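You operate a simulated robot arm through the tools that you are given. There is no shell and no other tool. Be economical: measure what you need, move in short steps, check, and stop when the job is done.

The job below is to be done with a simulated robot arm. You get a single attempt, and the scene is never put back.

TASK
Start the plain yoghurt for 6 hours.
Fine: that jar alone on ring 1 of the yoghurt maker, cover on.

The check looks at the end state, three seconds after you hand in, the way a careful person would. Anything else that was tipped, shoved, dropped, spilled or broken makes it a failure. Lids that push on must go on centred and level and be pressed home; caps that screw on are set level and turned clockwise until they are tight.

THE ROBOT
A 6-joint arm with a two-finger parallel gripper, fixed in place. Base frame: the origin is at the foot of the arm, x ahead of it, y to its left, z up; the work surface is at about z = 1.05. Readings come in m, rad, newtons and seconds.
With the tool pointing down near the work surface it reaches from about 0.1 to 0.62 m from the base axis. Its first joint turns from -1.152 to 1.152 rad. Payload 2.9 kg.
The tool frame sits at the grasp point between the pads (the TCP): z along the fingers, y along the line on which they close. The tips reach 0.03 m beyond it. The gripper opens to 0.11 m. The fingers are 0.02 m wide and 0.01 m thick; the gripper's body (0.048 by 0.112 m) begins 0.055 m behind the TCP.
Orientation is that of the tool frame in the base frame, as [roll, pitch, yaw] about the fixed x, y, z axes, in that order (R = Rz(yaw) Ry(pitch) Rx(roll)). With the fingers straight down and closing along the base's y, the tool's x points along the base's -x, its y along +y and its z along -z.

THE INTERFACE
- The arm moves only by the tool step_arm. Its argument "series" is a list of rows, each an object of numbers (a shift or turn left out is 0, a gripper value left out holds the last): "dx", "dy", "dz": the shift along the base's x, y, z in m; "wx", "wy", "wz": the turn, a rotation vector about the base's x, y, z in rad. In form: [{"dx": .., "dy": .., "dz": .., "wx": .., "wy": .., "wz": ..}, ...]. A call has 1 to 8 rows; each row is the pose to reach, as a shift and turn from the pose commanded when the call began. "hand" is the gripper command, from -1 (fully open) to 1 (shut), values between in proportion, set as the call begins (left out, the last holds). A row lasts 0.2 s, in which the tool goes at most 0.05 m and 0.15 rad; a call with a longer step from one row to the next is refused whole, and so is a gripper value outside its range. A pose out of reach is approached as far as the arm can. The call stops where the force on the tool passes 40 N (or 10 N more than at its start, if that is more) or the arm is blocked; 0.2 s more then pass. The fingers move at their own pace (about 0.108 m/s each) and stop on an object; they squeeze with about 44 N. The grip force told is the motor's: it shows also when the fingers shut on nothing. Time passes only in rows, and 0.2 s behind the last, so rows that repeat a pose let the fingers close. It gives the time, the measured TCP pose, the force on the tool (base axes), the opening and the grip force at its end, in the units of the frame above (readings bear some noise).
- Cameras (640 x 400 px; columns grow to the right, rows downward): "scene" is fixed at [0.0779, 0.4282, 1.409]; the picture's right is [-0.78, -0.63, 0.00], its down [-0.21, 0.26, -0.94] and it looks along [0.59, -0.73, -0.33] (base axes); focal length 309 px, centre (320, 200). "wrist" rides on the gripper at [-0.036, 0, -0.057] in the tool frame; the picture's right is [0.00, -1.00, 0.00], its down [0.97, 0.00, -0.24] and it looks along [0.24, 0.00, 0.97] (tool axes); focal length 218 px, centre (320, 200). There is no depth. A picture from a camera that has moved, and an enlarged one, comes with that camera's place and axes in the base frame and with its lens.
- snapshot(camera): a new picture of that camera. The clock stands still meanwhile.
- enlarge(camera, box): a new picture of the part [left, top, right, bottom] of that camera's present view, enlarged. The clock stands still meanwhile.
- close_job(): hands the job in; it is judged then, once.

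Work in short steps. Places have to be worked out from the pictures, the camera data and where the tool is seen: move nearer, look again, correct. Check each grasp and each placing, and mend what went wrong. You have 120 turns and 76 pictures in all, those below and enlarged ones among them. Open the gripper and draw the arm clear of the work before you hand the job in, unless the task says otherwise; then end with one line.

The tools are called as a command line: name --argument value ..., lists and objects as JSON in quotes. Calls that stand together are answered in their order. step_arm: Moves the arm, as the interface text tells. Its arguments: {"type":"object","properties":{"series":{"type":"array"},"hand":{"type":"number"}},"required":["series"]} The other tools are called the same way: snapshot (camera) takes a picture; enlarge (camera, box) takes an enlarged picture of a part of a camera's view; close_job () hands the job in.

At the start:

```text
time_s: 0.0
tool_pos: [0.3177, 0.0141, 1.3583]
tcp_rot: [-3.141, 0.0, -3.14]
wrist_force: [-1.2, 0.2, 0.2]
opening: 0.1101
grip_force: 0.1
```

scene: 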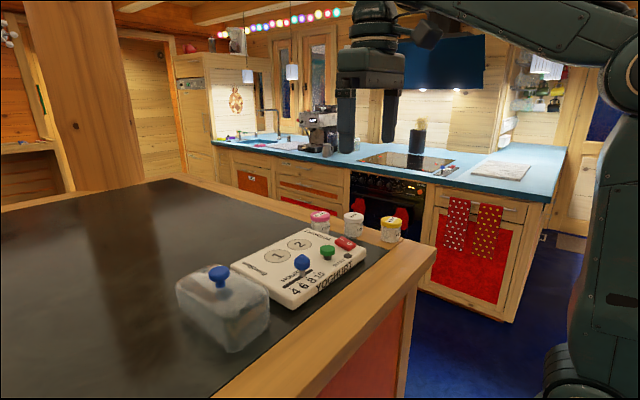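
wrist: 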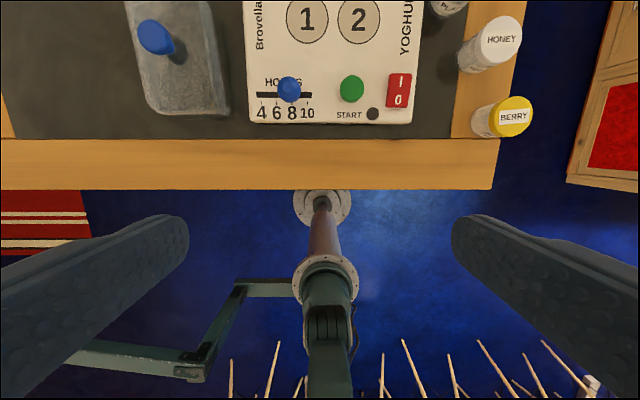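

The yoghurt maker has a slider (hours), a green start button, a red power rocker and a cover with a blue knob. I'll enlarge both views to read the details.

enlarge --camera "scene" --box '[170, 190, 430, 360]'

enlarge --camera "wrist" --box '[230, 0, 550, 200]'

```text
2.35 times, centred on (300, 275) of scene
camera zoom: at [0.0779, 0.4282, 1.409], right [-0.78, -0.63, 0.0], down [-0.21, 0.26, -0.94], along [0.59, -0.73, -0.33], focal length 728 px, centre (367, 24)
```

zoom: 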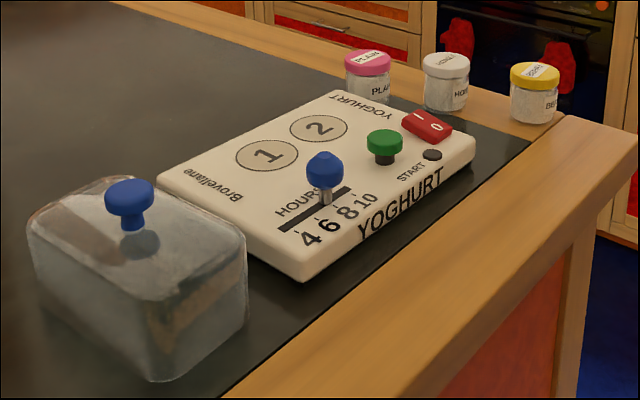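

```text
2.00 times, centred on (390, 100) of wrist
camera zoom: at [0.3519, 0.0144, 1.4145], right [0.0, -1.0, 0.0], down [-0.97, 0.0, 0.24], along [-0.24, 0.0, -0.97], focal length 436 px, centre (180, 400)
```

zoom: 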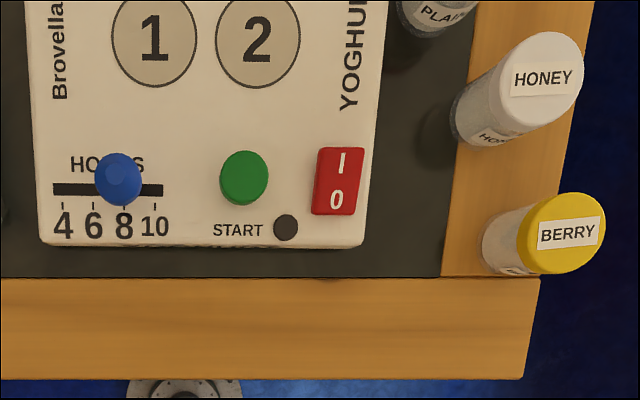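

The machine is at about x 0.4–0.55, y −0.06…0.1; power reads off-ish and the slider is near 8. I'll move forward for an overhead view of the jars, rings and cover.

step_arm --series '[{"dx": 0.045}, {"dx": 0.09}, {"dx": 0.13}, {"dx": 0.13}]'

snapshot --camera "wrist"

snapshot --camera "scene"

```text
time_s: 0.7
tool_pos: [0.4176, 0.0136, 1.3569]
tcp_rot: [-3.141, 0.019, 3.139]
wrist_force: [10.8, 3.5, -15.1]
opening: 0.1101
grip_force: 0.0
out of reach, approached as far as the arm can: row 3
stopped in row 3: the force on the tool passed its limit (the readings are from after the stop); the commanded pose is now the measured one
```

```text
71 pictures are left
camera wrist: at [0.4515, 0.0136, 1.413], right [0.0, -1.0, 0.0], down [-0.98, 0.0, 0.22], along [-0.22, 0.0, -0.98], focal length 218 px, centre (320, 200)
```

wrist: 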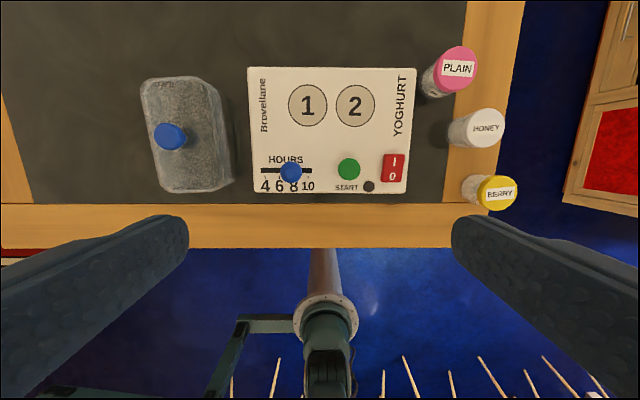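

```text
70 pictures are left
```

scene: 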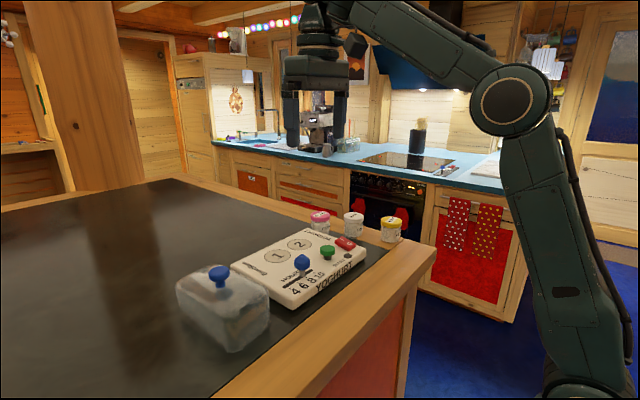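

Plain jar's lid triangulates to about (0.56, −0.165, 1.10). I'll enlarge to see the seat for the cover and the cover's shape.

enlarge --camera "wrist" --box '[120, 40, 280, 210]'

enlarge --camera "wrist" --box '[240, 50, 420, 205]'

enlarge --camera "scene" --box '[170, 250, 280, 360]'

enlarge --camera "scene" --box '[230, 200, 410, 310]'

```text
2.35 times, centred on (200, 125) of wrist
camera zoom: at [0.4515, 0.0136, 1.413], right [0.0, -1.0, 0.0], down [-0.98, 0.0, 0.22], along [-0.22, 0.0, -0.98], focal length 514 px, centre (602, 376)
```

zoom: 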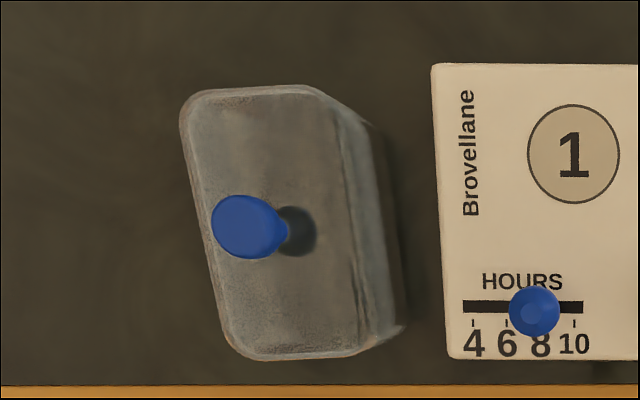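

```text
2.58 times, centred on (330, 128) of wrist
camera zoom: at [0.4515, 0.0136, 1.413], right [0.0, -1.0, 0.0], down [-0.98, 0.0, 0.22], along [-0.22, 0.0, -0.98], focal length 563 px, centre (294, 387)
```

zoom: 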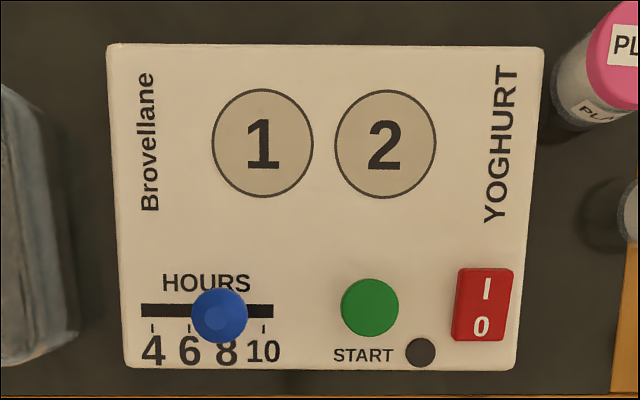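

```text
3.64 times, centred on (225, 305) of scene
camera zoom: at [0.0779, 0.4282, 1.409], right [-0.78, -0.63, 0.0], down [-0.21, 0.26, -0.94], along [0.59, -0.73, -0.33], focal length 1125 px, centre (666, -182)
```

zoom: 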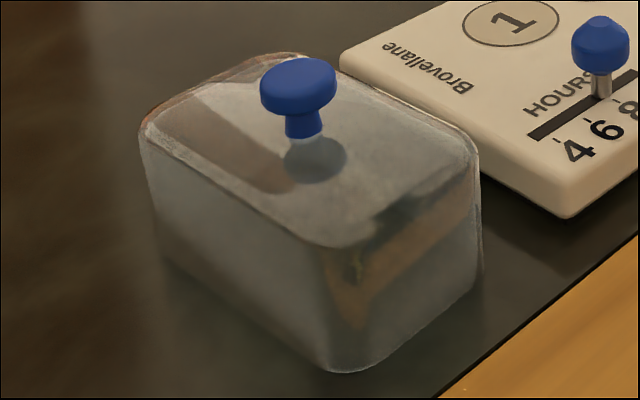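

```text
3.56 times, centred on (320, 255) of scene
camera zoom: at [0.0779, 0.4282, 1.409], right [-0.78, -0.63, 0.0], down [-0.21, 0.26, -0.94], along [0.59, -0.73, -0.33], focal length 1100 px, centre (320, 4)
```

zoom: 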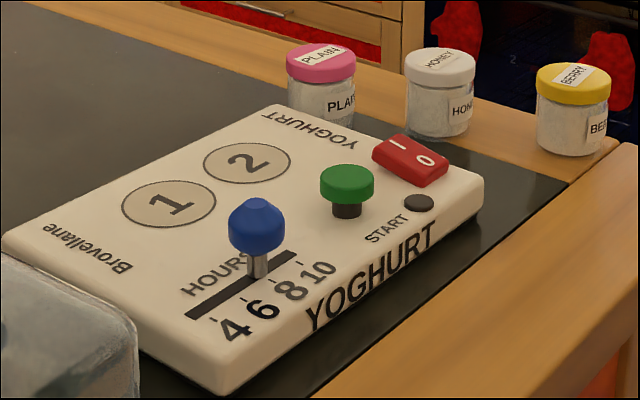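

The cover's knob is near (0.468, 0.20, 1.13). The cover is roughly 0.14 long along x and must be turned 90° to fit over the rings. I'll start with the jar: lower, move right, and turn the closing line toward x.

step_arm --series '[{"dx": -0.01, "dy": -0.03, "dz": -0.03, "wz": 0.14}, {"dx": 0.0, "dy": -0.06, "dz": -0.06, "wz": 0.28}, {"dx": 0.02, "dy": -0.09, "dz": -0.09, "wz": 0.42}, {"dx": 0.04, "dy": -0.12, "dz": -0.11, "wz": 0.56}, {"dx": 0.06, "dy": -0.14, "dz": -0.12, "wz": 0.7}, {"dx": 0.08, "dy": -0.15, "dz": -0.13, "wz": 0.84}, {"dx": 0.1, "dy": -0.16, "dz": -0.14, "wz": 0.98}, {"dx": 0.11, "dy": -0.17, "dz": -0.14, "wz": 1.12}]'

step_arm --series '[{"wz": 0.15}, {"wz": 0.3}, {"dx": 0.02, "wz": 0.43}, {"dx": 0.03, "wz": 0.452}, {"dx": 0.03, "wz": 0.452}]'

snapshot --camera "wrist"

```text
time_s: 2.5
tool_pos: [0.5258, -0.1568, 1.2144]
tcp_rot: [-3.14, 0.016, -2.02]
wrist_force: [0.4, 0.4, 0.1]
opening: 0.1099
grip_force: 0.1
```

```text
time_s: 3.7
tool_pos: [0.557, -0.1556, 1.216]
tcp_rot: [-3.141, 0.016, -1.569]
wrist_force: [-0.2, -0.2, 0.3]
opening: 0.1102
grip_force: 0.1
```

```text
65 pictures are left
camera wrist: at [0.5558, -0.1215, 1.2726], right [1.0, 0.0, 0.0], down [0.0, -0.97, 0.22], along [0.0, -0.22, -0.97], focal length 218 px, centre (320, 200)
```

wrist: 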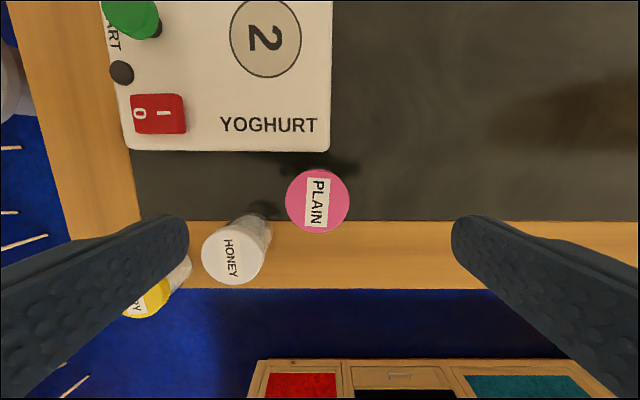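

The PLAIN lid is at about (0.553, −0.162), top ≈1.10, diameter ≈0.05. I'll level the tool, narrow the opening to ~0.08 and descend around it.

step_arm --series '[{"dx": -0.004, "dy": -0.006, "wx": -0.016}, {"dx": -0.004, "dy": -0.006, "wx": -0.016}, {"dx": -0.004, "dy": -0.006, "dz": -0.04, "wx": -0.016}, {"dx": -0.004, "dy": -0.006, "dz": -0.07, "wx": -0.016}]' --hand -0.45

snapshot --camera "wrist"

enlarge --camera "scene" --box '[270, 130, 430, 260]'

```text
time_s: 4.7
tool_pos: [0.5519, -0.1635, 1.1465]
tcp_rot: [-3.14, -0.002, -1.572]
wrist_force: [-0.4, -0.2, 0.0]
opening: 0.0797
grip_force: 0.0
```

```text
64 pictures are left
camera wrist: at [0.5506, -0.1278, 1.2024], right [1.0, 0.0, 0.0], down [0.0, -0.97, 0.24], along [0.0, -0.24, -0.97], focal length 218 px, centre (320, 200)
```

wrist: 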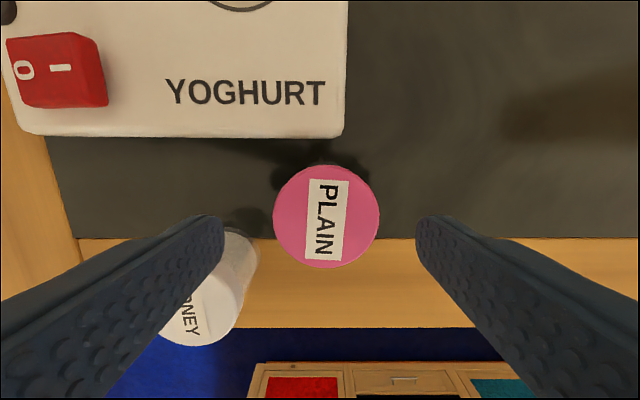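

```text
3.08 times, centred on (350, 195) of scene
camera zoom: at [0.0779, 0.4282, 1.409], right [-0.78, -0.63, 0.0], down [-0.21, 0.26, -0.94], along [0.59, -0.73, -0.33], focal length 952 px, centre (228, 215)
```

zoom: 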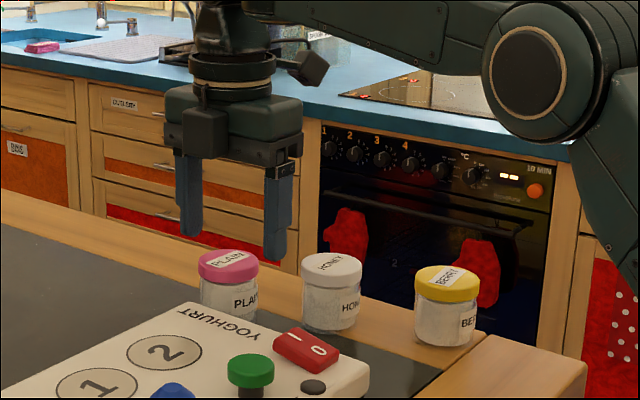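

Jar centre refines to (0.5535, −0.161). Both fingers are clear of HONEY, so I descend to z≈1.09 and close.

step_arm --series '[{"dx": 0.002, "dy": 0.002, "dz": -0.02}, {"dx": 0.002, "dy": 0.002, "dz": -0.04}, {"dx": 0.002, "dy": 0.002, "dz": -0.056}, {"dx": 0.002, "dy": 0.002, "dz": -0.056}]'

step_arm --series '[{}, {}, {}]' --hand 1

step_arm --series '[{"dz": 0.02}, {"dz": 0.05}, {"dz": 0.08}, {"dz": 0.08}]'

snapshot --camera "wrist"

enlarge --camera "scene" --box '[270, 130, 430, 260]'

```text
time_s: 5.7
tool_pos: [0.5538, -0.1602, 1.0896]
tcp_rot: [-3.141, 0.0, -1.57]
wrist_force: [-0.8, -0.3, -1.2]
opening: 0.0797
grip_force: 0.0
```

```text
time_s: 6.5
tool_pos: [0.555, -0.1608, 1.0903]
tcp_rot: [-3.141, -0.001, -1.571]
wrist_force: [0.6, -0.3, 1.7]
opening: 0.051
grip_force: 43.9
```

```text
time_s: 7.5
tool_pos: [0.5541, -0.1604, 1.1698]
tcp_rot: [-3.141, 0.0, -1.57]
wrist_force: [0.0, 0.0, -1.5]
opening: 0.0509
grip_force: 44.1
```

```text
62 pictures are left
camera wrist: at [0.5541, -0.1243, 1.2255], right [1.0, 0.0, 0.0], down [0.0, -0.97, 0.24], along [0.0, -0.24, -0.97], focal length 218 px, centre (320, 200)
```

wrist: 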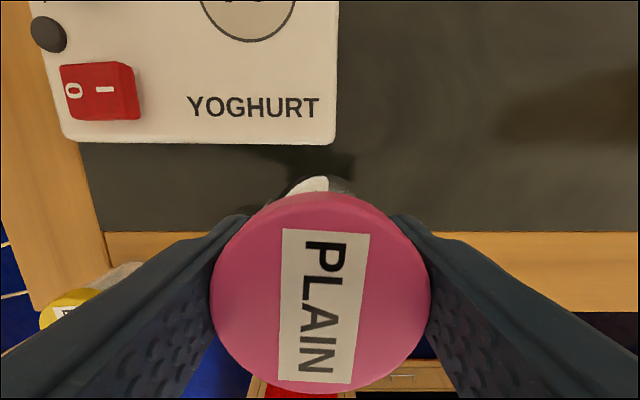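

```text
3.08 times, centred on (350, 195) of scene
camera zoom: at [0.0779, 0.4282, 1.409], right [-0.78, -0.63, 0.0], down [-0.21, 0.26, -0.94], along [0.59, -0.73, -0.33], focal length 952 px, centre (228, 215)
```

zoom: 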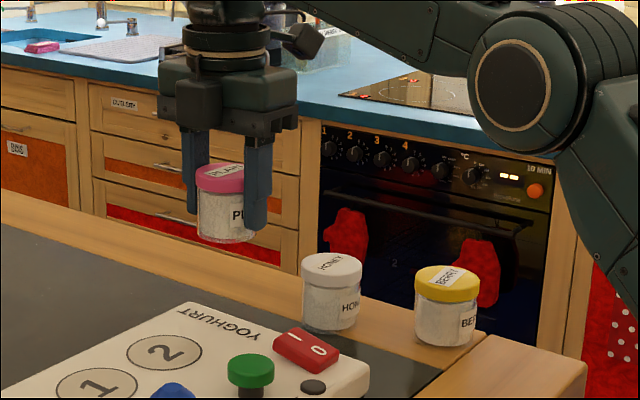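

Jar is held (opening 0.051), bottom ≈ TCP − 0.040. Ring 1 triangulates to ≈(0.515, 0.032), machine top ≈1.075. I carry the jar above it.

step_arm --series '[{"dx": -0.01, "dy": 0.045, "dz": 0.01}, {"dx": -0.02, "dy": 0.09, "dz": 0.01}, {"dx": -0.03, "dy": 0.135, "dz": 0.01}, {"dx": -0.037, "dy": 0.17, "dz": 0.0}, {"dx": -0.039, "dy": 0.192, "dz": -0.02}, {"dx": -0.039, "dy": 0.192, "dz": -0.03}, {"dx": -0.039, "dy": 0.192, "dz": -0.03}]'

snapshot --camera "wrist"

enlarge --camera "scene" --box '[230, 190, 390, 310]'

```text
time_s: 9.1
tool_pos: [0.5146, 0.0324, 1.1389]
tcp_rot: [-3.141, 0.001, -1.571]
wrist_force: [0.1, 0.1, -1.7]
opening: 0.0508
grip_force: 44.5
```

```text
60 pictures are left
camera wrist: at [0.513, 0.0688, 1.1947], right [1.0, 0.0, 0.0], down [0.0, -0.97, 0.24], along [0.0, -0.24, -0.97], focal length 218 px, centre (320, 200)
```

wrist: 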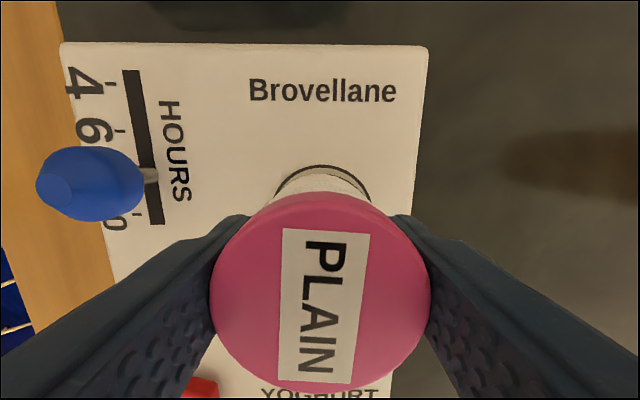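

```text
3.33 times, centred on (310, 250) of scene
camera zoom: at [0.0779, 0.4282, 1.409], right [-0.78, -0.63, 0.0], down [-0.21, 0.26, -0.94], along [0.59, -0.73, -0.33], focal length 1031 px, centre (353, 33)
```

zoom: 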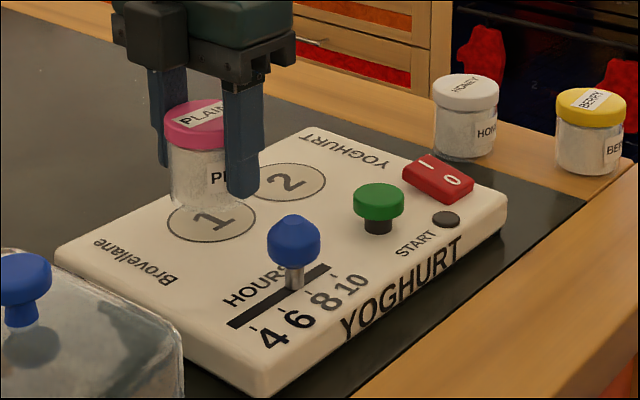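

The visible ring arc gives a centre of ≈(0.516, 0.0325), which matches. I lower gently to contact.

step_arm --series '[{"dx": 0.001, "dz": -0.01}, {"dx": 0.001, "dz": -0.018}, {"dx": 0.001, "dz": -0.021}, {"dx": 0.001, "dz": -0.022}]'

enlarge --camera "scene" --box '[230, 190, 390, 310]'

```text
time_s: 10.1
tool_pos: [0.5167, 0.0317, 1.1198]
tcp_rot: [-3.137, 0.001, -1.572]
wrist_force: [-5.3, -3.5, 20.5]
opening: 0.0508
grip_force: 44.1
```

```text
3.33 times, centred on (310, 250) of scene
camera zoom: at [0.0774, 0.4281, 1.4091], right [-0.78, -0.63, 0.0], down [-0.21, 0.26, -0.94], along [0.59, -0.73, -0.33], focal length 1031 px, centre (353, 33)
```

zoom: 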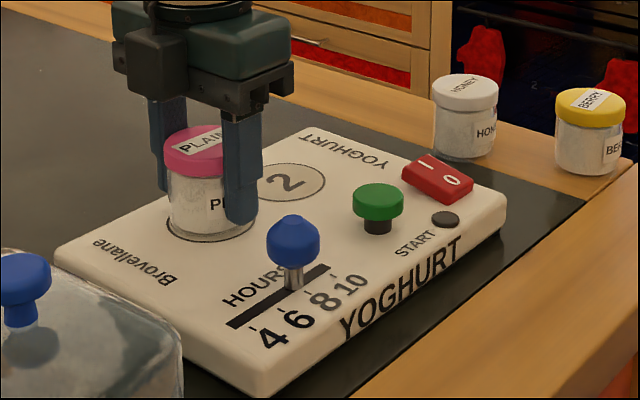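

Contact with the ring (20 N up), so the machine top is ≈1.08. I relieve the force, open to 0.08 and rise straight up.

step_arm --series '[{"dz": 0.002}, {"dz": 0.0025}]'

step_arm --series '[{}, {}, {"dz": 0.0}, {"dz": 0.03}, {"dz": 0.07}, {"dz": 0.11}, {"dz": 0.11}]' --hand -0.45

snapshot --camera "wrist"

enlarge --camera "scene" --box '[230, 190, 390, 310]'

```text
time_s: 10.7
tool_pos: [0.518, 0.0317, 1.1196]
tcp_rot: [3.141, 0.001, -1.573]
wrist_force: [-2.2, -1.9, 10.4]
opening: 0.051
grip_force: 44.2
```

```text
time_s: 12.3
tool_pos: [0.517, 0.0327, 1.2293]
tcp_rot: [3.141, 0.0, -1.572]
wrist_force: [1.6, -0.7, 0.0]
opening: 0.0799
grip_force: 0.0
```

```text
57 pictures are left
camera wrist: at [0.517, 0.0686, 1.2866], right [1.0, 0.0, 0.0], down [0.0, -0.97, 0.24], along [0.0, -0.24, -0.97], focal length 218 px, centre (320, 200)
```

wrist: 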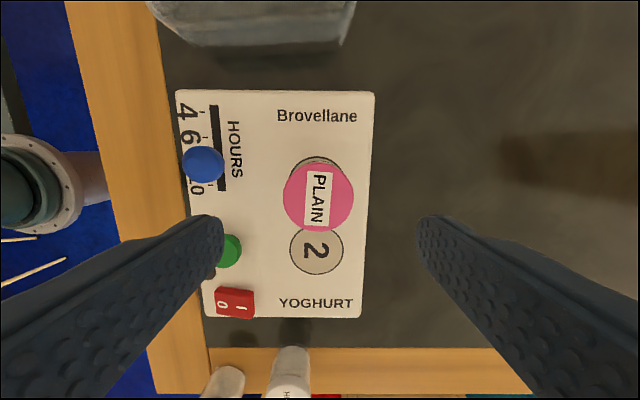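

```text
3.33 times, centred on (310, 250) of scene
camera zoom: at [0.0779, 0.4282, 1.409], right [-0.78, -0.63, 0.0], down [-0.21, 0.26, -0.94], along [0.59, -0.73, -0.33], focal length 1031 px, centre (353, 33)
```

zoom: 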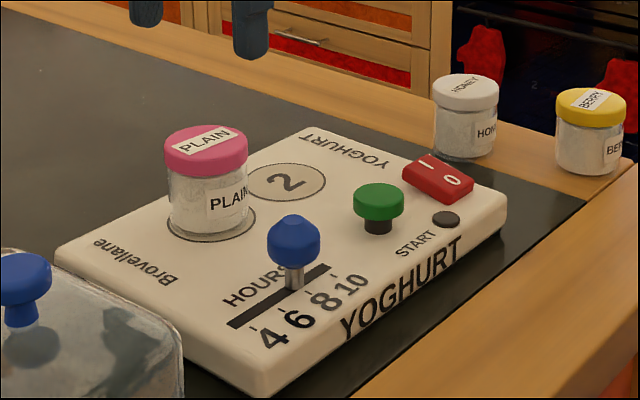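

Jar stands upright within ring 1. Next the cover: I rise and move above its knob to measure it.

step_arm --series '[{"dx": -0.01, "dy": 0.03, "dz": 0.03}, {"dx": -0.02, "dy": 0.07, "dz": 0.04}, {"dx": -0.03, "dy": 0.11, "dz": 0.04}, {"dx": -0.045, "dy": 0.145, "dz": 0.04}, {"dx": -0.049, "dy": 0.16, "dz": 0.04}, {"dx": -0.049, "dy": 0.16, "dz": 0.04}]'

snapshot --camera "wrist"

```text
time_s: 13.7
tool_pos: [0.4707, 0.1923, 1.271]
tcp_rot: [-3.141, -0.001, -1.57]
wrist_force: [0.1, -0.2, 0.0]
opening: 0.0801
grip_force: 0.0
```

```text
55 pictures are left
camera wrist: at [0.4691, 0.2282, 1.3266], right [1.0, 0.0, 0.0], down [0.0, -0.97, 0.24], along [0.0, -0.24, -0.97], focal length 218 px, centre (320, 200)
```

wrist: 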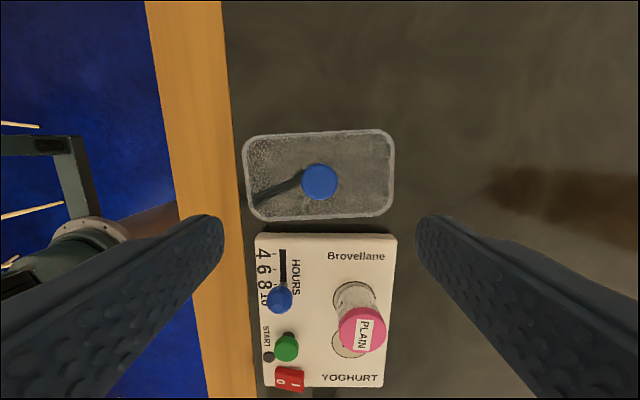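

enlarge --camera "wrist" --box '[230, 115, 410, 230]'

```text
3.48 times, centred on (320, 172) of wrist
camera zoom: at [0.4691, 0.2282, 1.3266], right [1.0, 0.0, 0.0], down [0.0, -0.97, 0.24], along [0.0, -0.24, -0.97], focal length 759 px, centre (320, 296)
```

zoom: 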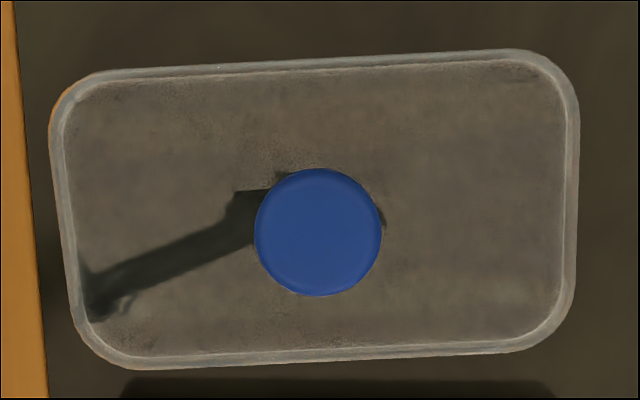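

Cover: top ≈0.146 × 0.085, centred at ≈(0.469, 0.198), yaw ≈ +0.06 rad; knob ≈32 mm across, at its centre. I descend so the tips stop just above the glass (TCP ≈1.15) and look.

step_arm --series '[{"dx": -0.0015, "dy": 0.005, "dz": -0.04}, {"dx": -0.0015, "dy": 0.005, "dz": -0.08}, {"dx": -0.0015, "dy": 0.005, "dz": -0.11}, {"dx": -0.0015, "dy": 0.005, "dz": -0.12}, {"dx": -0.0015, "dy": 0.005, "dz": -0.12}]'

enlarge --camera "scene" --box '[150, 220, 310, 340]'

snapshot --camera "wrist"

```text
time_s: 14.9
tool_pos: [0.4685, 0.1967, 1.151]
tcp_rot: [-3.14, 0.0, -1.572]
wrist_force: [0.3, 0.3, -0.2]
opening: 0.0797
grip_force: 0.1
```

```text
3.33 times, centred on (230, 280) of scene
camera zoom: at [0.0779, 0.4282, 1.409], right [-0.78, -0.63, 0.0], down [-0.21, 0.26, -0.94], along [0.59, -0.73, -0.33], focal length 1031 px, centre (620, -67)
```

zoom: 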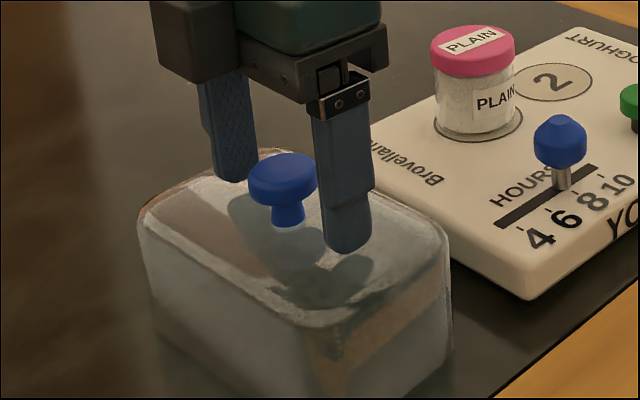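

```text
52 pictures are left
camera wrist: at [0.4667, 0.2328, 1.2062], right [1.0, 0.0, 0.0], down [0.0, -0.97, 0.24], along [0.0, -0.24, -0.97], focal length 218 px, centre (320, 200)
```

wrist: 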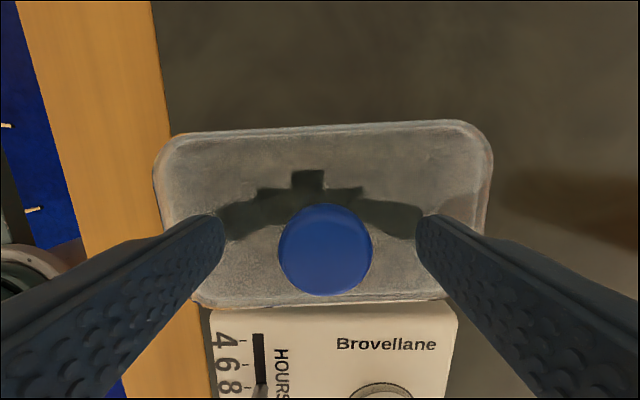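

Knob centre (0.469, 0.198), head ≈1.12–1.138, glass ≈1.11. I go 4 mm lower and close on the head, then lift a little to test.

step_arm --series '[{"dy": 0.001, "dz": -0.004}, {"dy": 0.001, "dz": -0.004}]'

step_arm --series '[{}, {}, {}, {}]' --hand 1

step_arm --series '[{"dz": 0.01}, {"dz": 0.03}, {"dz": 0.03}]'

enlarge --camera "scene" --box '[150, 190, 310, 340]'

snapshot --camera "wrist"

```text
time_s: 15.5
tool_pos: [0.4665, 0.1988, 1.1466]
tcp_rot: [3.141, -0.001, -1.571]
wrist_force: [-0.1, -0.2, 1.0]
opening: 0.0799
grip_force: 0.1
```

```text
time_s: 16.5
tool_pos: [0.466, 0.1985, 1.1457]
tcp_rot: [-3.141, 0.001, -1.57]
wrist_force: [0.3, 0.3, 1.0]
opening: 0.0308
grip_force: 44.1
```

```text
time_s: 17.3
tool_pos: [0.4679, 0.1982, 1.1769]
tcp_rot: [-3.141, 0.0, -1.57]
wrist_force: [0.4, -0.2, -0.3]
opening: 0.0307
grip_force: 43.5
```

```text
2.67 times, centred on (230, 265) of scene
camera zoom: at [0.0779, 0.4282, 1.409], right [-0.78, -0.63, 0.0], down [-0.21, 0.26, -0.94], along [0.59, -0.73, -0.33], focal length 825 px, centre (560, 27)
```

zoom: 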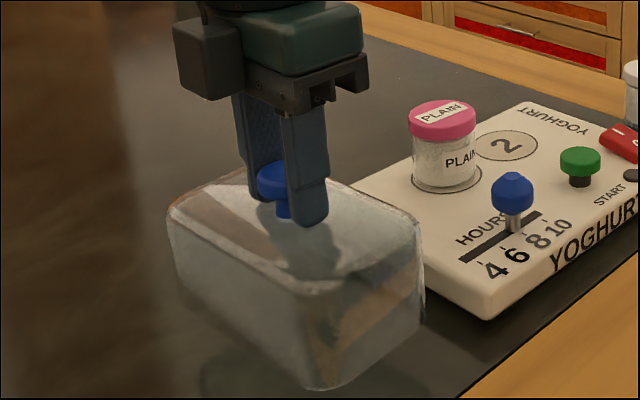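

```text
50 pictures are left
camera wrist: at [0.4668, 0.2344, 1.233], right [1.0, 0.0, 0.0], down [0.0, -0.97, 0.24], along [0.0, -0.24, -0.97], focal length 218 px, centre (320, 200)
```

wrist: 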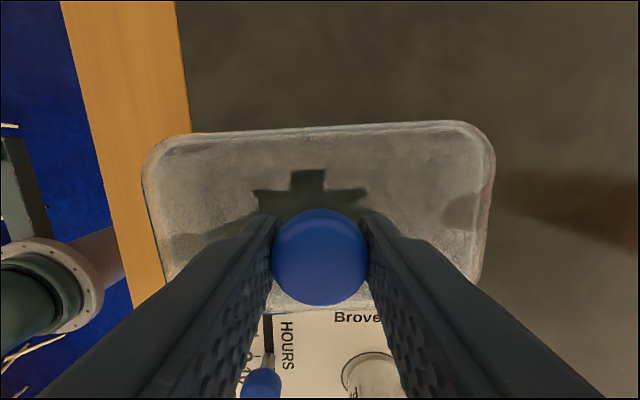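

The cover is lifted level, its bottom ≈ TCP − 0.0965. I raise it well above jar height and turn it −1.63 rad in stages before moving over the machine.

step_arm --series '[{"dz": 0.03}, {"dz": 0.06, "wz": -0.1}, {"dz": 0.08, "wz": -0.24}, {"dz": 0.09, "wz": -0.38}, {"dz": 0.09, "wz": -0.52}, {"dz": 0.09, "wz": -0.66}, {"dz": 0.09, "wz": -0.8}, {"dz": 0.09, "wz": -0.92}]'

step_arm --series '[{"wz": -0.14}, {"wz": -0.28}, {"wz": -0.42}, {"wz": -0.56}, {"wz": -0.68}, {"wz": -0.711}, {"wz": -0.711}]'

snapshot --camera "wrist"

snapshot --camera "scene"

```text
time_s: 19.1
tool_pos: [0.4667, 0.1978, 1.2673]
tcp_rot: [-3.141, 0.001, -2.494]
wrist_force: [-0.3, 0.3, -1.3]
opening: 0.0307
grip_force: 44.0
```

```text
time_s: 20.7
tool_pos: [0.467, 0.1991, 1.2651]
tcp_rot: [3.141, -0.001, 3.081]
wrist_force: [0.3, 0.5, -0.7]
opening: 0.0311
grip_force: 44.0
```

```text
49 pictures are left
camera wrist: at [0.502, 0.1962, 1.322], right [-0.06, -1.0, 0.0], down [-0.97, 0.06, 0.24], along [-0.24, 0.01, -0.97], focal length 218 px, centre (320, 200)
```

wrist: 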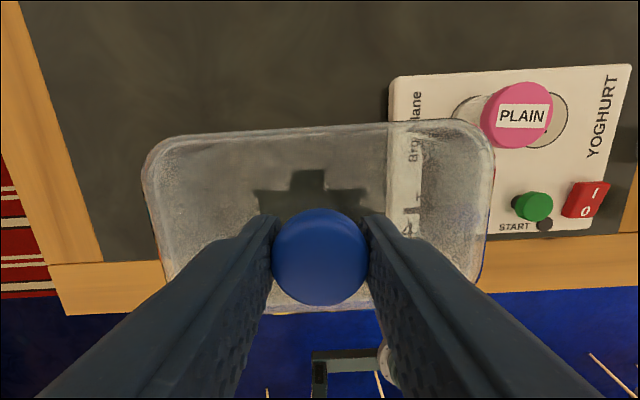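

```text
48 pictures are left
```

scene: 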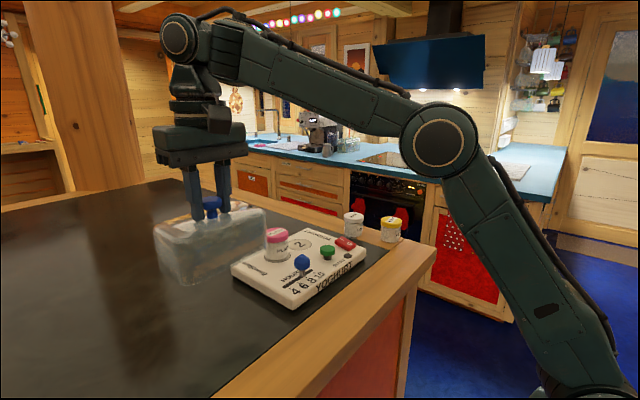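

The cover is turned; now carry it at z≈1.265 (bottom ≈1.168, jar top ≈1.13) to above the midpoint of the rings, and check alignment.

step_arm --series '[{"dx": 0.01, "dy": -0.03}, {"dx": 0.02, "dy": -0.07}, {"dx": 0.03, "dy": -0.11}, {"dx": 0.04, "dy": -0.15}, {"dx": 0.045, "dy": -0.185}, {"dx": 0.048, "dy": -0.201}, {"dx": 0.048, "dy": -0.201}]'

snapshot --camera "wrist"

enlarge --camera "scene" --box '[200, 160, 400, 310]'

```text
time_s: 22.3
tool_pos: [0.5154, -0.0039, 1.2657]
tcp_rot: [-3.141, 0.0, 3.082]
wrist_force: [-0.3, -0.3, -1.2]
opening: 0.0309
grip_force: 43.5
```

```text
47 pictures are left
camera wrist: at [0.5496, -0.0063, 1.3224], right [-0.06, -1.0, 0.0], down [-0.97, 0.06, 0.24], along [-0.24, 0.01, -0.97], focal length 218 px, centre (320, 200)
```

wrist: 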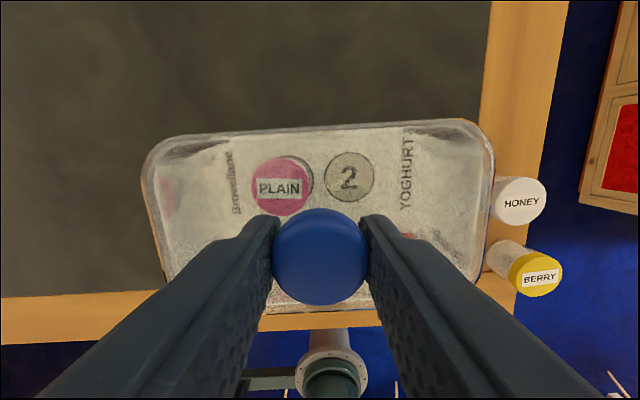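

```text
2.67 times, centred on (300, 235) of scene
camera zoom: at [0.0779, 0.4282, 1.409], right [-0.78, -0.63, 0.0], down [-0.21, 0.26, -0.94], along [0.59, -0.73, -0.33], focal length 825 px, centre (373, 107)
```

zoom: 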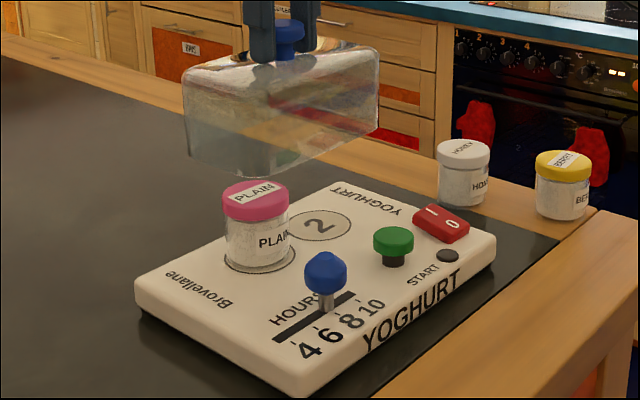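

Ring 2 reads (0.515, −0.038), so the ring midpoint is (0.515, −0.003). I enlarge to measure the cover's yaw in the gripper.

enlarge --camera "wrist" --box '[130, 105, 510, 325]'

```text
1.68 times, centred on (320, 215) of wrist
camera zoom: at [0.5496, -0.0063, 1.3224], right [-0.06, -1.0, 0.0], down [-0.97, 0.06, 0.24], along [-0.24, 0.01, -0.97], focal length 368 px, centre (320, 175)
```

zoom: 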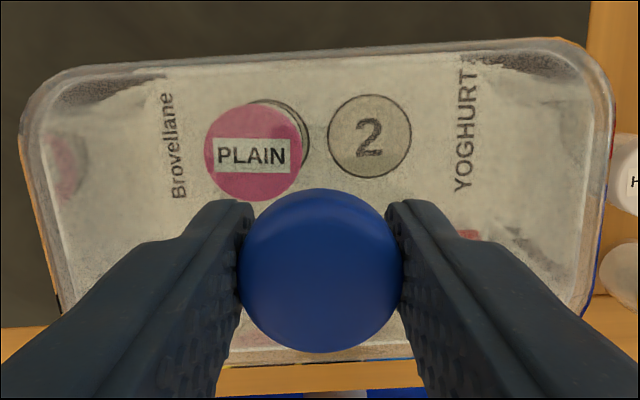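

Net cover yaw ≈ 0 and it's centred under the tool. I lower it to just above the machine (TCP ≈1.185) and check.

step_arm --series '[{"dy": 0.001, "dz": -0.03}, {"dy": 0.001, "dz": -0.06}, {"dy": 0.001, "dz": -0.078}, {"dy": 0.001, "dz": -0.08}, {"dy": 0.001, "dz": -0.08}]'

enlarge --camera "scene" --box '[220, 180, 380, 310]'

snapshot --camera "wrist"

```text
time_s: 23.5
tool_pos: [0.5133, -0.0011, 1.1862]
tcp_rot: [-3.141, 0.0, 3.081]
wrist_force: [0.2, -0.1, -0.8]
opening: 0.031
grip_force: 44.0
```

```text
3.08 times, centred on (300, 245) of scene
camera zoom: at [0.0779, 0.4282, 1.409], right [-0.78, -0.63, 0.0], down [-0.21, 0.26, -0.94], along [0.59, -0.73, -0.33], focal length 952 px, centre (382, 62)
```

zoom: 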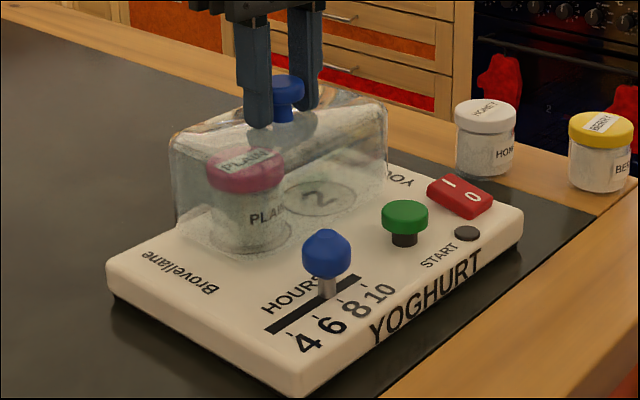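

```text
43 pictures are left
camera wrist: at [0.5485, -0.0044, 1.2419], right [-0.06, -1.0, 0.0], down [-0.97, 0.06, 0.24], along [-0.24, 0.01, -0.97], focal length 218 px, centre (320, 200)
```

wrist: 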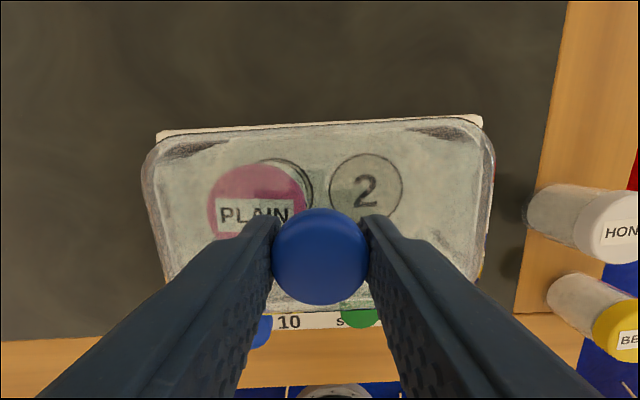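

The jar is clear inside, and the back strip of machine is visible. I lower to contact and press lightly.

step_arm --series '[{"dx": 0.001, "dy": -0.001, "dz": -0.006}, {"dx": 0.001, "dy": -0.001, "dz": -0.009}, {"dx": 0.001, "dy": -0.001, "dz": -0.011}, {"dx": 0.001, "dy": -0.001, "dz": -0.012}]'

enlarge --camera "scene" --box '[220, 180, 380, 310]'

```text
time_s: 24.5
tool_pos: [0.5149, -0.0038, 1.1763]
tcp_rot: [3.141, 0.005, 3.08]
wrist_force: [1.3, 0.7, 16.9]
opening: 0.031
grip_force: 43.7
```

```text
3.08 times, centred on (300, 245) of scene
camera zoom: at [0.0777, 0.4282, 1.409], right [-0.78, -0.63, 0.0], down [-0.21, 0.26, -0.94], along [0.59, -0.73, -0.33], focal length 952 px, centre (382, 62)
```

zoom: 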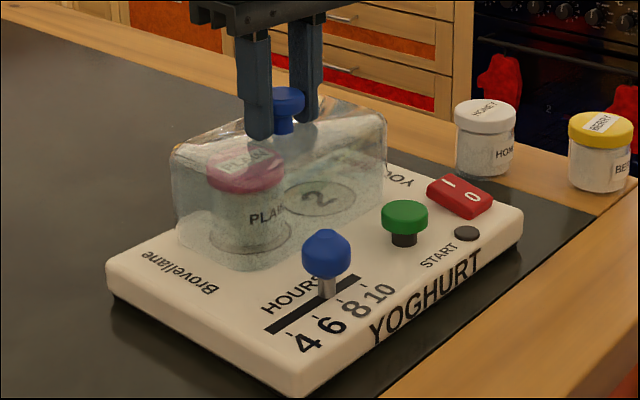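

The cover is seated at the predicted height (1.176, 17 N). I relieve, open and rise straight up.

step_arm --series '[{"dz": 0.002}, {"dz": 0.002}]'

step_arm --series '[{}, {}, {}, {"dz": 0.03}, {"dz": 0.07}, {"dz": 0.1}, {"dz": 0.1}]' --hand -0.3

snapshot --camera "wrist"

enlarge --camera "scene" --box '[220, 180, 380, 310]'

```text
time_s: 25.1
tool_pos: [0.5152, -0.0035, 1.1758]
tcp_rot: [3.141, -0.001, 3.082]
wrist_force: [-0.2, -0.3, 5.7]
opening: 0.0312
grip_force: 43.8
```

```text
time_s: 26.7
tool_pos: [0.5136, -0.0042, 1.2759]
tcp_rot: [-3.141, 0.0, 3.081]
wrist_force: [-0.4, -0.8, -0.4]
opening: 0.0714
grip_force: 0.2
```

```text
41 pictures are left
camera wrist: at [0.5491, -0.0065, 1.3319], right [-0.06, -1.0, 0.0], down [-0.97, 0.06, 0.24], along [-0.24, 0.01, -0.97], focal length 218 px, centre (320, 200)
```

wrist: 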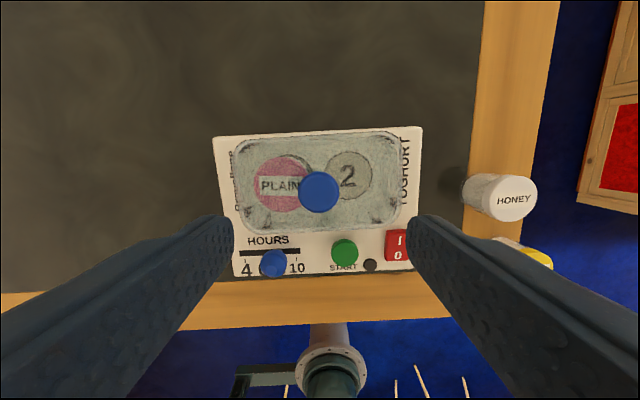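

```text
3.08 times, centred on (300, 245) of scene
camera zoom: at [0.0779, 0.4282, 1.409], right [-0.78, -0.63, 0.0], down [-0.21, 0.26, -0.94], along [0.59, -0.73, -0.33], focal length 952 px, centre (382, 62)
```

zoom: 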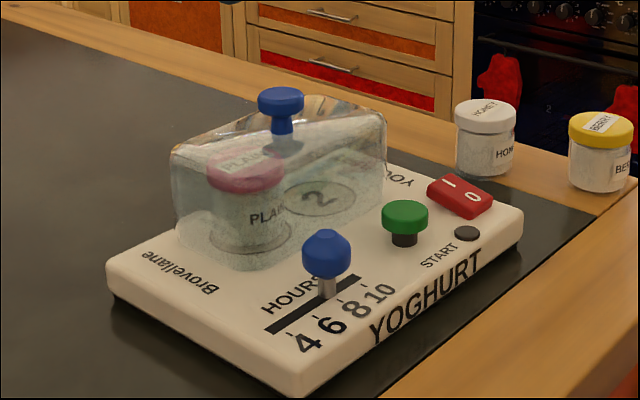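

Cover sits level over both rings. Now the slider: knob ≈(0.4225, 0.053) at 8; the 6 tick is at y≈0.0745. I move above it, unrotating the 0.06 rad.

step_arm --series '[{"dx": -0.03, "dy": 0.02, "wz": 0.03}, {"dx": -0.065, "dy": 0.04, "wz": 0.06}, {"dx": -0.091, "dy": 0.057, "wz": 0.06}, {"dx": -0.091, "dy": 0.057, "dz": -0.04, "wz": 0.06}, {"dx": -0.091, "dy": 0.057, "dz": -0.07, "wz": 0.06}, {"dx": -0.091, "dy": 0.057, "dz": -0.08, "wz": 0.06}, {"dx": -0.091, "dy": 0.057, "dz": -0.08, "wz": 0.06}]'

snapshot --camera "wrist"

```text
time_s: 28.3
tool_pos: [0.4248, 0.0558, 1.1991]
tcp_rot: [3.141, -0.001, 3.14]
wrist_force: [0.7, -0.2, 0.4]
opening: 0.0716
grip_force: 0.1
```

```text
39 pictures are left
camera wrist: at [0.4593, 0.0547, 1.2544], right [0.0, -1.0, 0.0], down [-0.97, 0.0, 0.24], along [-0.24, 0.0, -0.97], focal length 218 px, centre (320, 200)
```

wrist: 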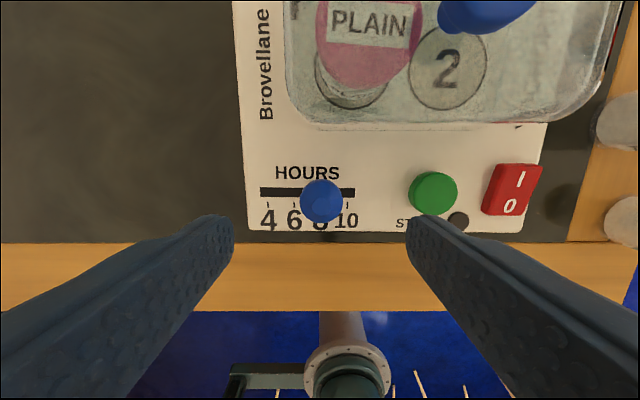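

Knob at (0.4235, 0.054), ticks: 4→0.098, 6→0.076, 8→0.054. I descend around the knob (TCP ≈1.12) and close.

step_arm --series '[{"dx": -0.001, "dy": -0.001, "dz": -0.04}, {"dx": -0.001, "dy": -0.001, "dz": -0.07}, {"dx": -0.001, "dy": -0.001, "dz": -0.079}, {"dx": -0.001, "dy": -0.001, "dz": -0.079}]'

step_arm --series '[{}, {}, {}]' --hand 1

snapshot --camera "wrist"

enlarge --camera "scene" --box '[220, 180, 380, 310]'

```text
time_s: 29.3
tool_pos: [0.4226, 0.0534, 1.1193]
tcp_rot: [-3.141, -0.001, -3.141]
wrist_force: [0.6, 0.2, -0.5]
opening: 0.0717
grip_force: 0.1
```

```text
time_s: 30.1
tool_pos: [0.4218, 0.053, 1.1209]
tcp_rot: [-3.141, -0.001, -3.141]
wrist_force: [0.0, 1.0, 1.2]
opening: 0.029
grip_force: 44.3
```

```text
38 pictures are left
camera wrist: at [0.4577, 0.0533, 1.1755], right [0.0, -1.0, 0.0], down [-0.97, 0.0, 0.24], along [-0.24, 0.0, -0.97], focal length 218 px, centre (320, 200)
```

wrist: 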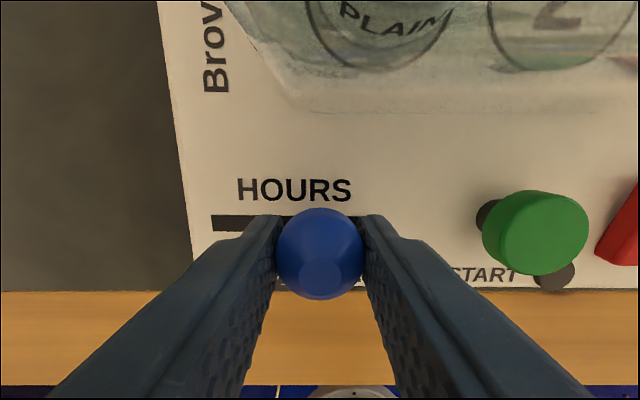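

```text
3.08 times, centred on (300, 245) of scene
camera zoom: at [0.0779, 0.4282, 1.409], right [-0.78, -0.63, 0.0], down [-0.21, 0.26, -0.94], along [0.59, -0.73, -0.33], focal length 952 px, centre (382, 62)
```

zoom: 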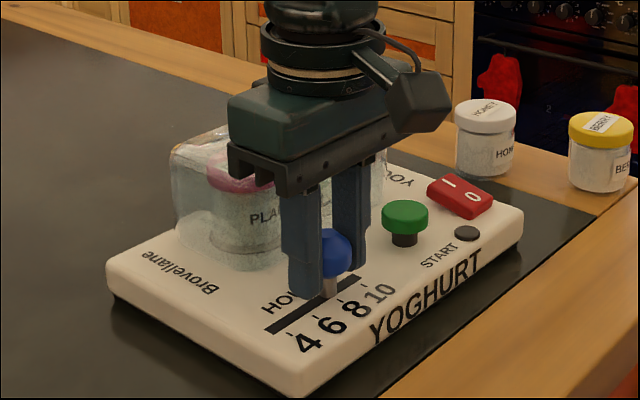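

Knob gripped (0.029). I slide it +y by 22 mm toward the 6 mark.

step_arm --series '[{"dy": 0.006}, {"dy": 0.012}, {"dy": 0.018}, {"dy": 0.022}, {"dy": 0.022}]'

enlarge --camera "scene" --box '[220, 180, 380, 310]'

```text
time_s: 31.3
tool_pos: [0.4225, 0.0745, 1.1196]
tcp_rot: [3.141, 0.004, 3.14]
wrist_force: [-10.6, 0.5, 30.9]
opening: 0.029
grip_force: 43.8
```

```text
3.08 times, centred on (300, 245) of scene
camera zoom: at [0.0771, 0.4282, 1.4091], right [-0.78, -0.63, 0.0], down [-0.21, 0.26, -0.94], along [0.59, -0.73, -0.33], focal length 952 px, centre (382, 62)
```

zoom: 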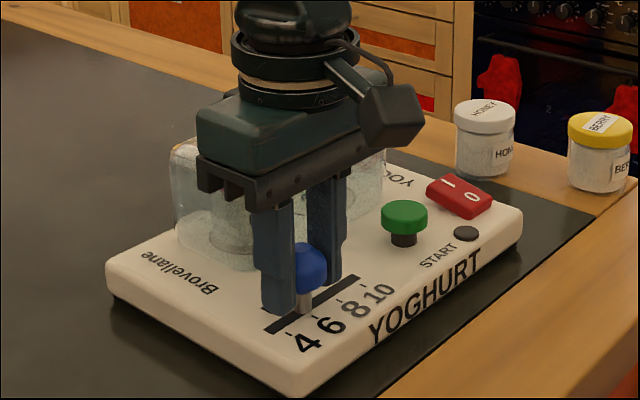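

Slider looks at the 6 mark, but there's a 31 N upward force. I check the wrist view before releasing.

snapshot --camera "wrist"

enlarge --camera "scene" --box '[260, 220, 340, 290]'

```text
35 pictures are left
camera wrist: at [0.4577, 0.0749, 1.1756], right [0.0, -1.0, 0.0], down [-0.97, 0.0, 0.24], along [-0.24, 0.0, -0.97], focal length 218 px, centre (320, 200)
```

wrist: 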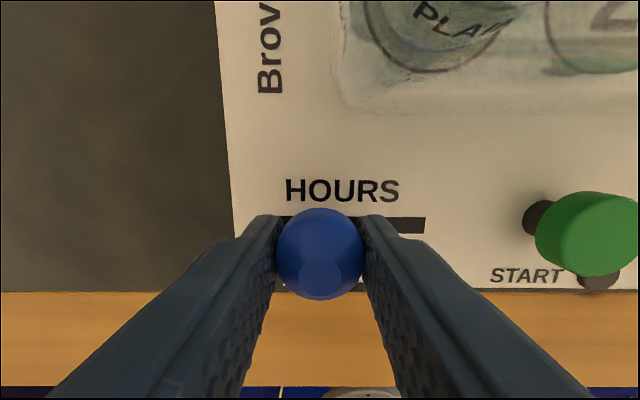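

```text
5.71 times, centred on (300, 255) of scene
camera zoom: at [0.0771, 0.4282, 1.4091], right [-0.78, -0.63, 0.0], down [-0.21, 0.26, -0.94], along [0.59, -0.73, -0.33], focal length 1768 px, centre (434, -114)
```

zoom: 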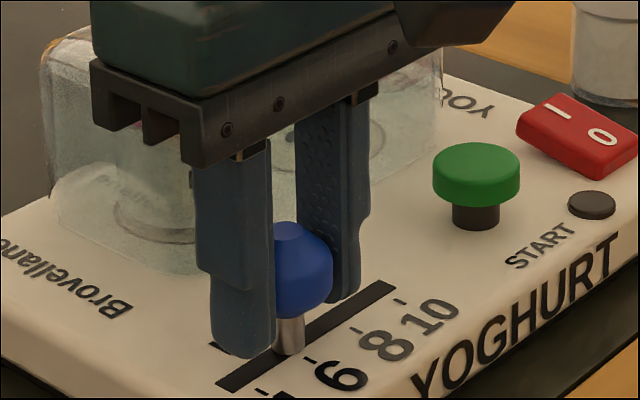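

No collision — just the knob's constraint, and the stem lines up with the 6 tick. I open and rise.

step_arm --series '[{}, {}, {}, {"dz": 0.03}, {"dz": 0.07}, {"dz": 0.11}, {"dz": 0.11}]' --hand -0.3

snapshot --camera "wrist"

enlarge --camera "scene" --box '[270, 210, 370, 300]'

```text
time_s: 32.9
tool_pos: [0.4231, 0.0736, 1.2268]
tcp_rot: [3.14, -0.001, -3.141]
wrist_force: [-0.7, -0.3, -0.4]
opening: 0.0715
grip_force: 0.0
```

```text
33 pictures are left
camera wrist: at [0.4587, 0.0733, 1.2829], right [0.0, -1.0, 0.0], down [-0.97, 0.0, 0.24], along [-0.24, 0.0, -0.97], focal length 218 px, centre (320, 200)
```

wrist: 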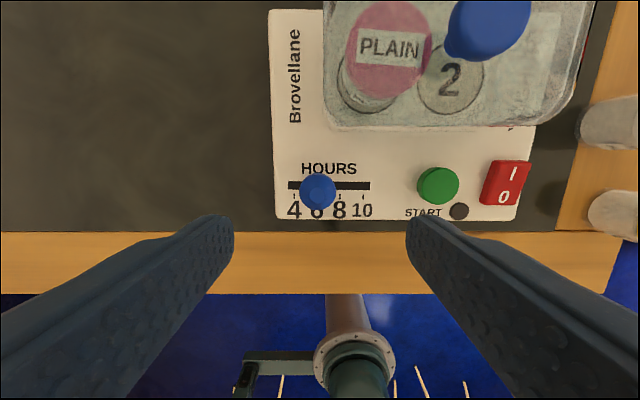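

```text
4.44 times, centred on (320, 255) of scene
camera zoom: at [0.0779, 0.4282, 1.409], right [-0.78, -0.63, 0.0], down [-0.21, 0.26, -0.94], along [0.59, -0.73, -0.33], focal length 1375 px, centre (320, -44)
```

zoom: 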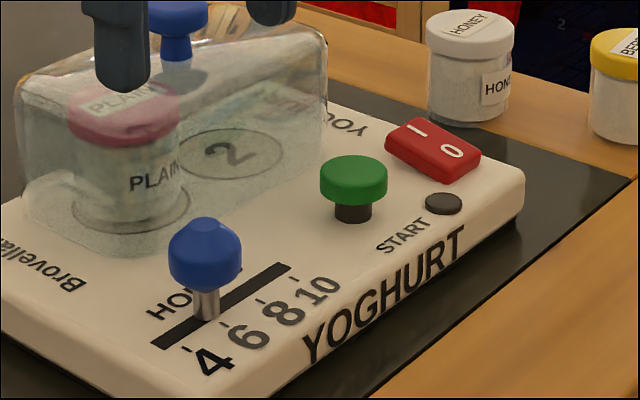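

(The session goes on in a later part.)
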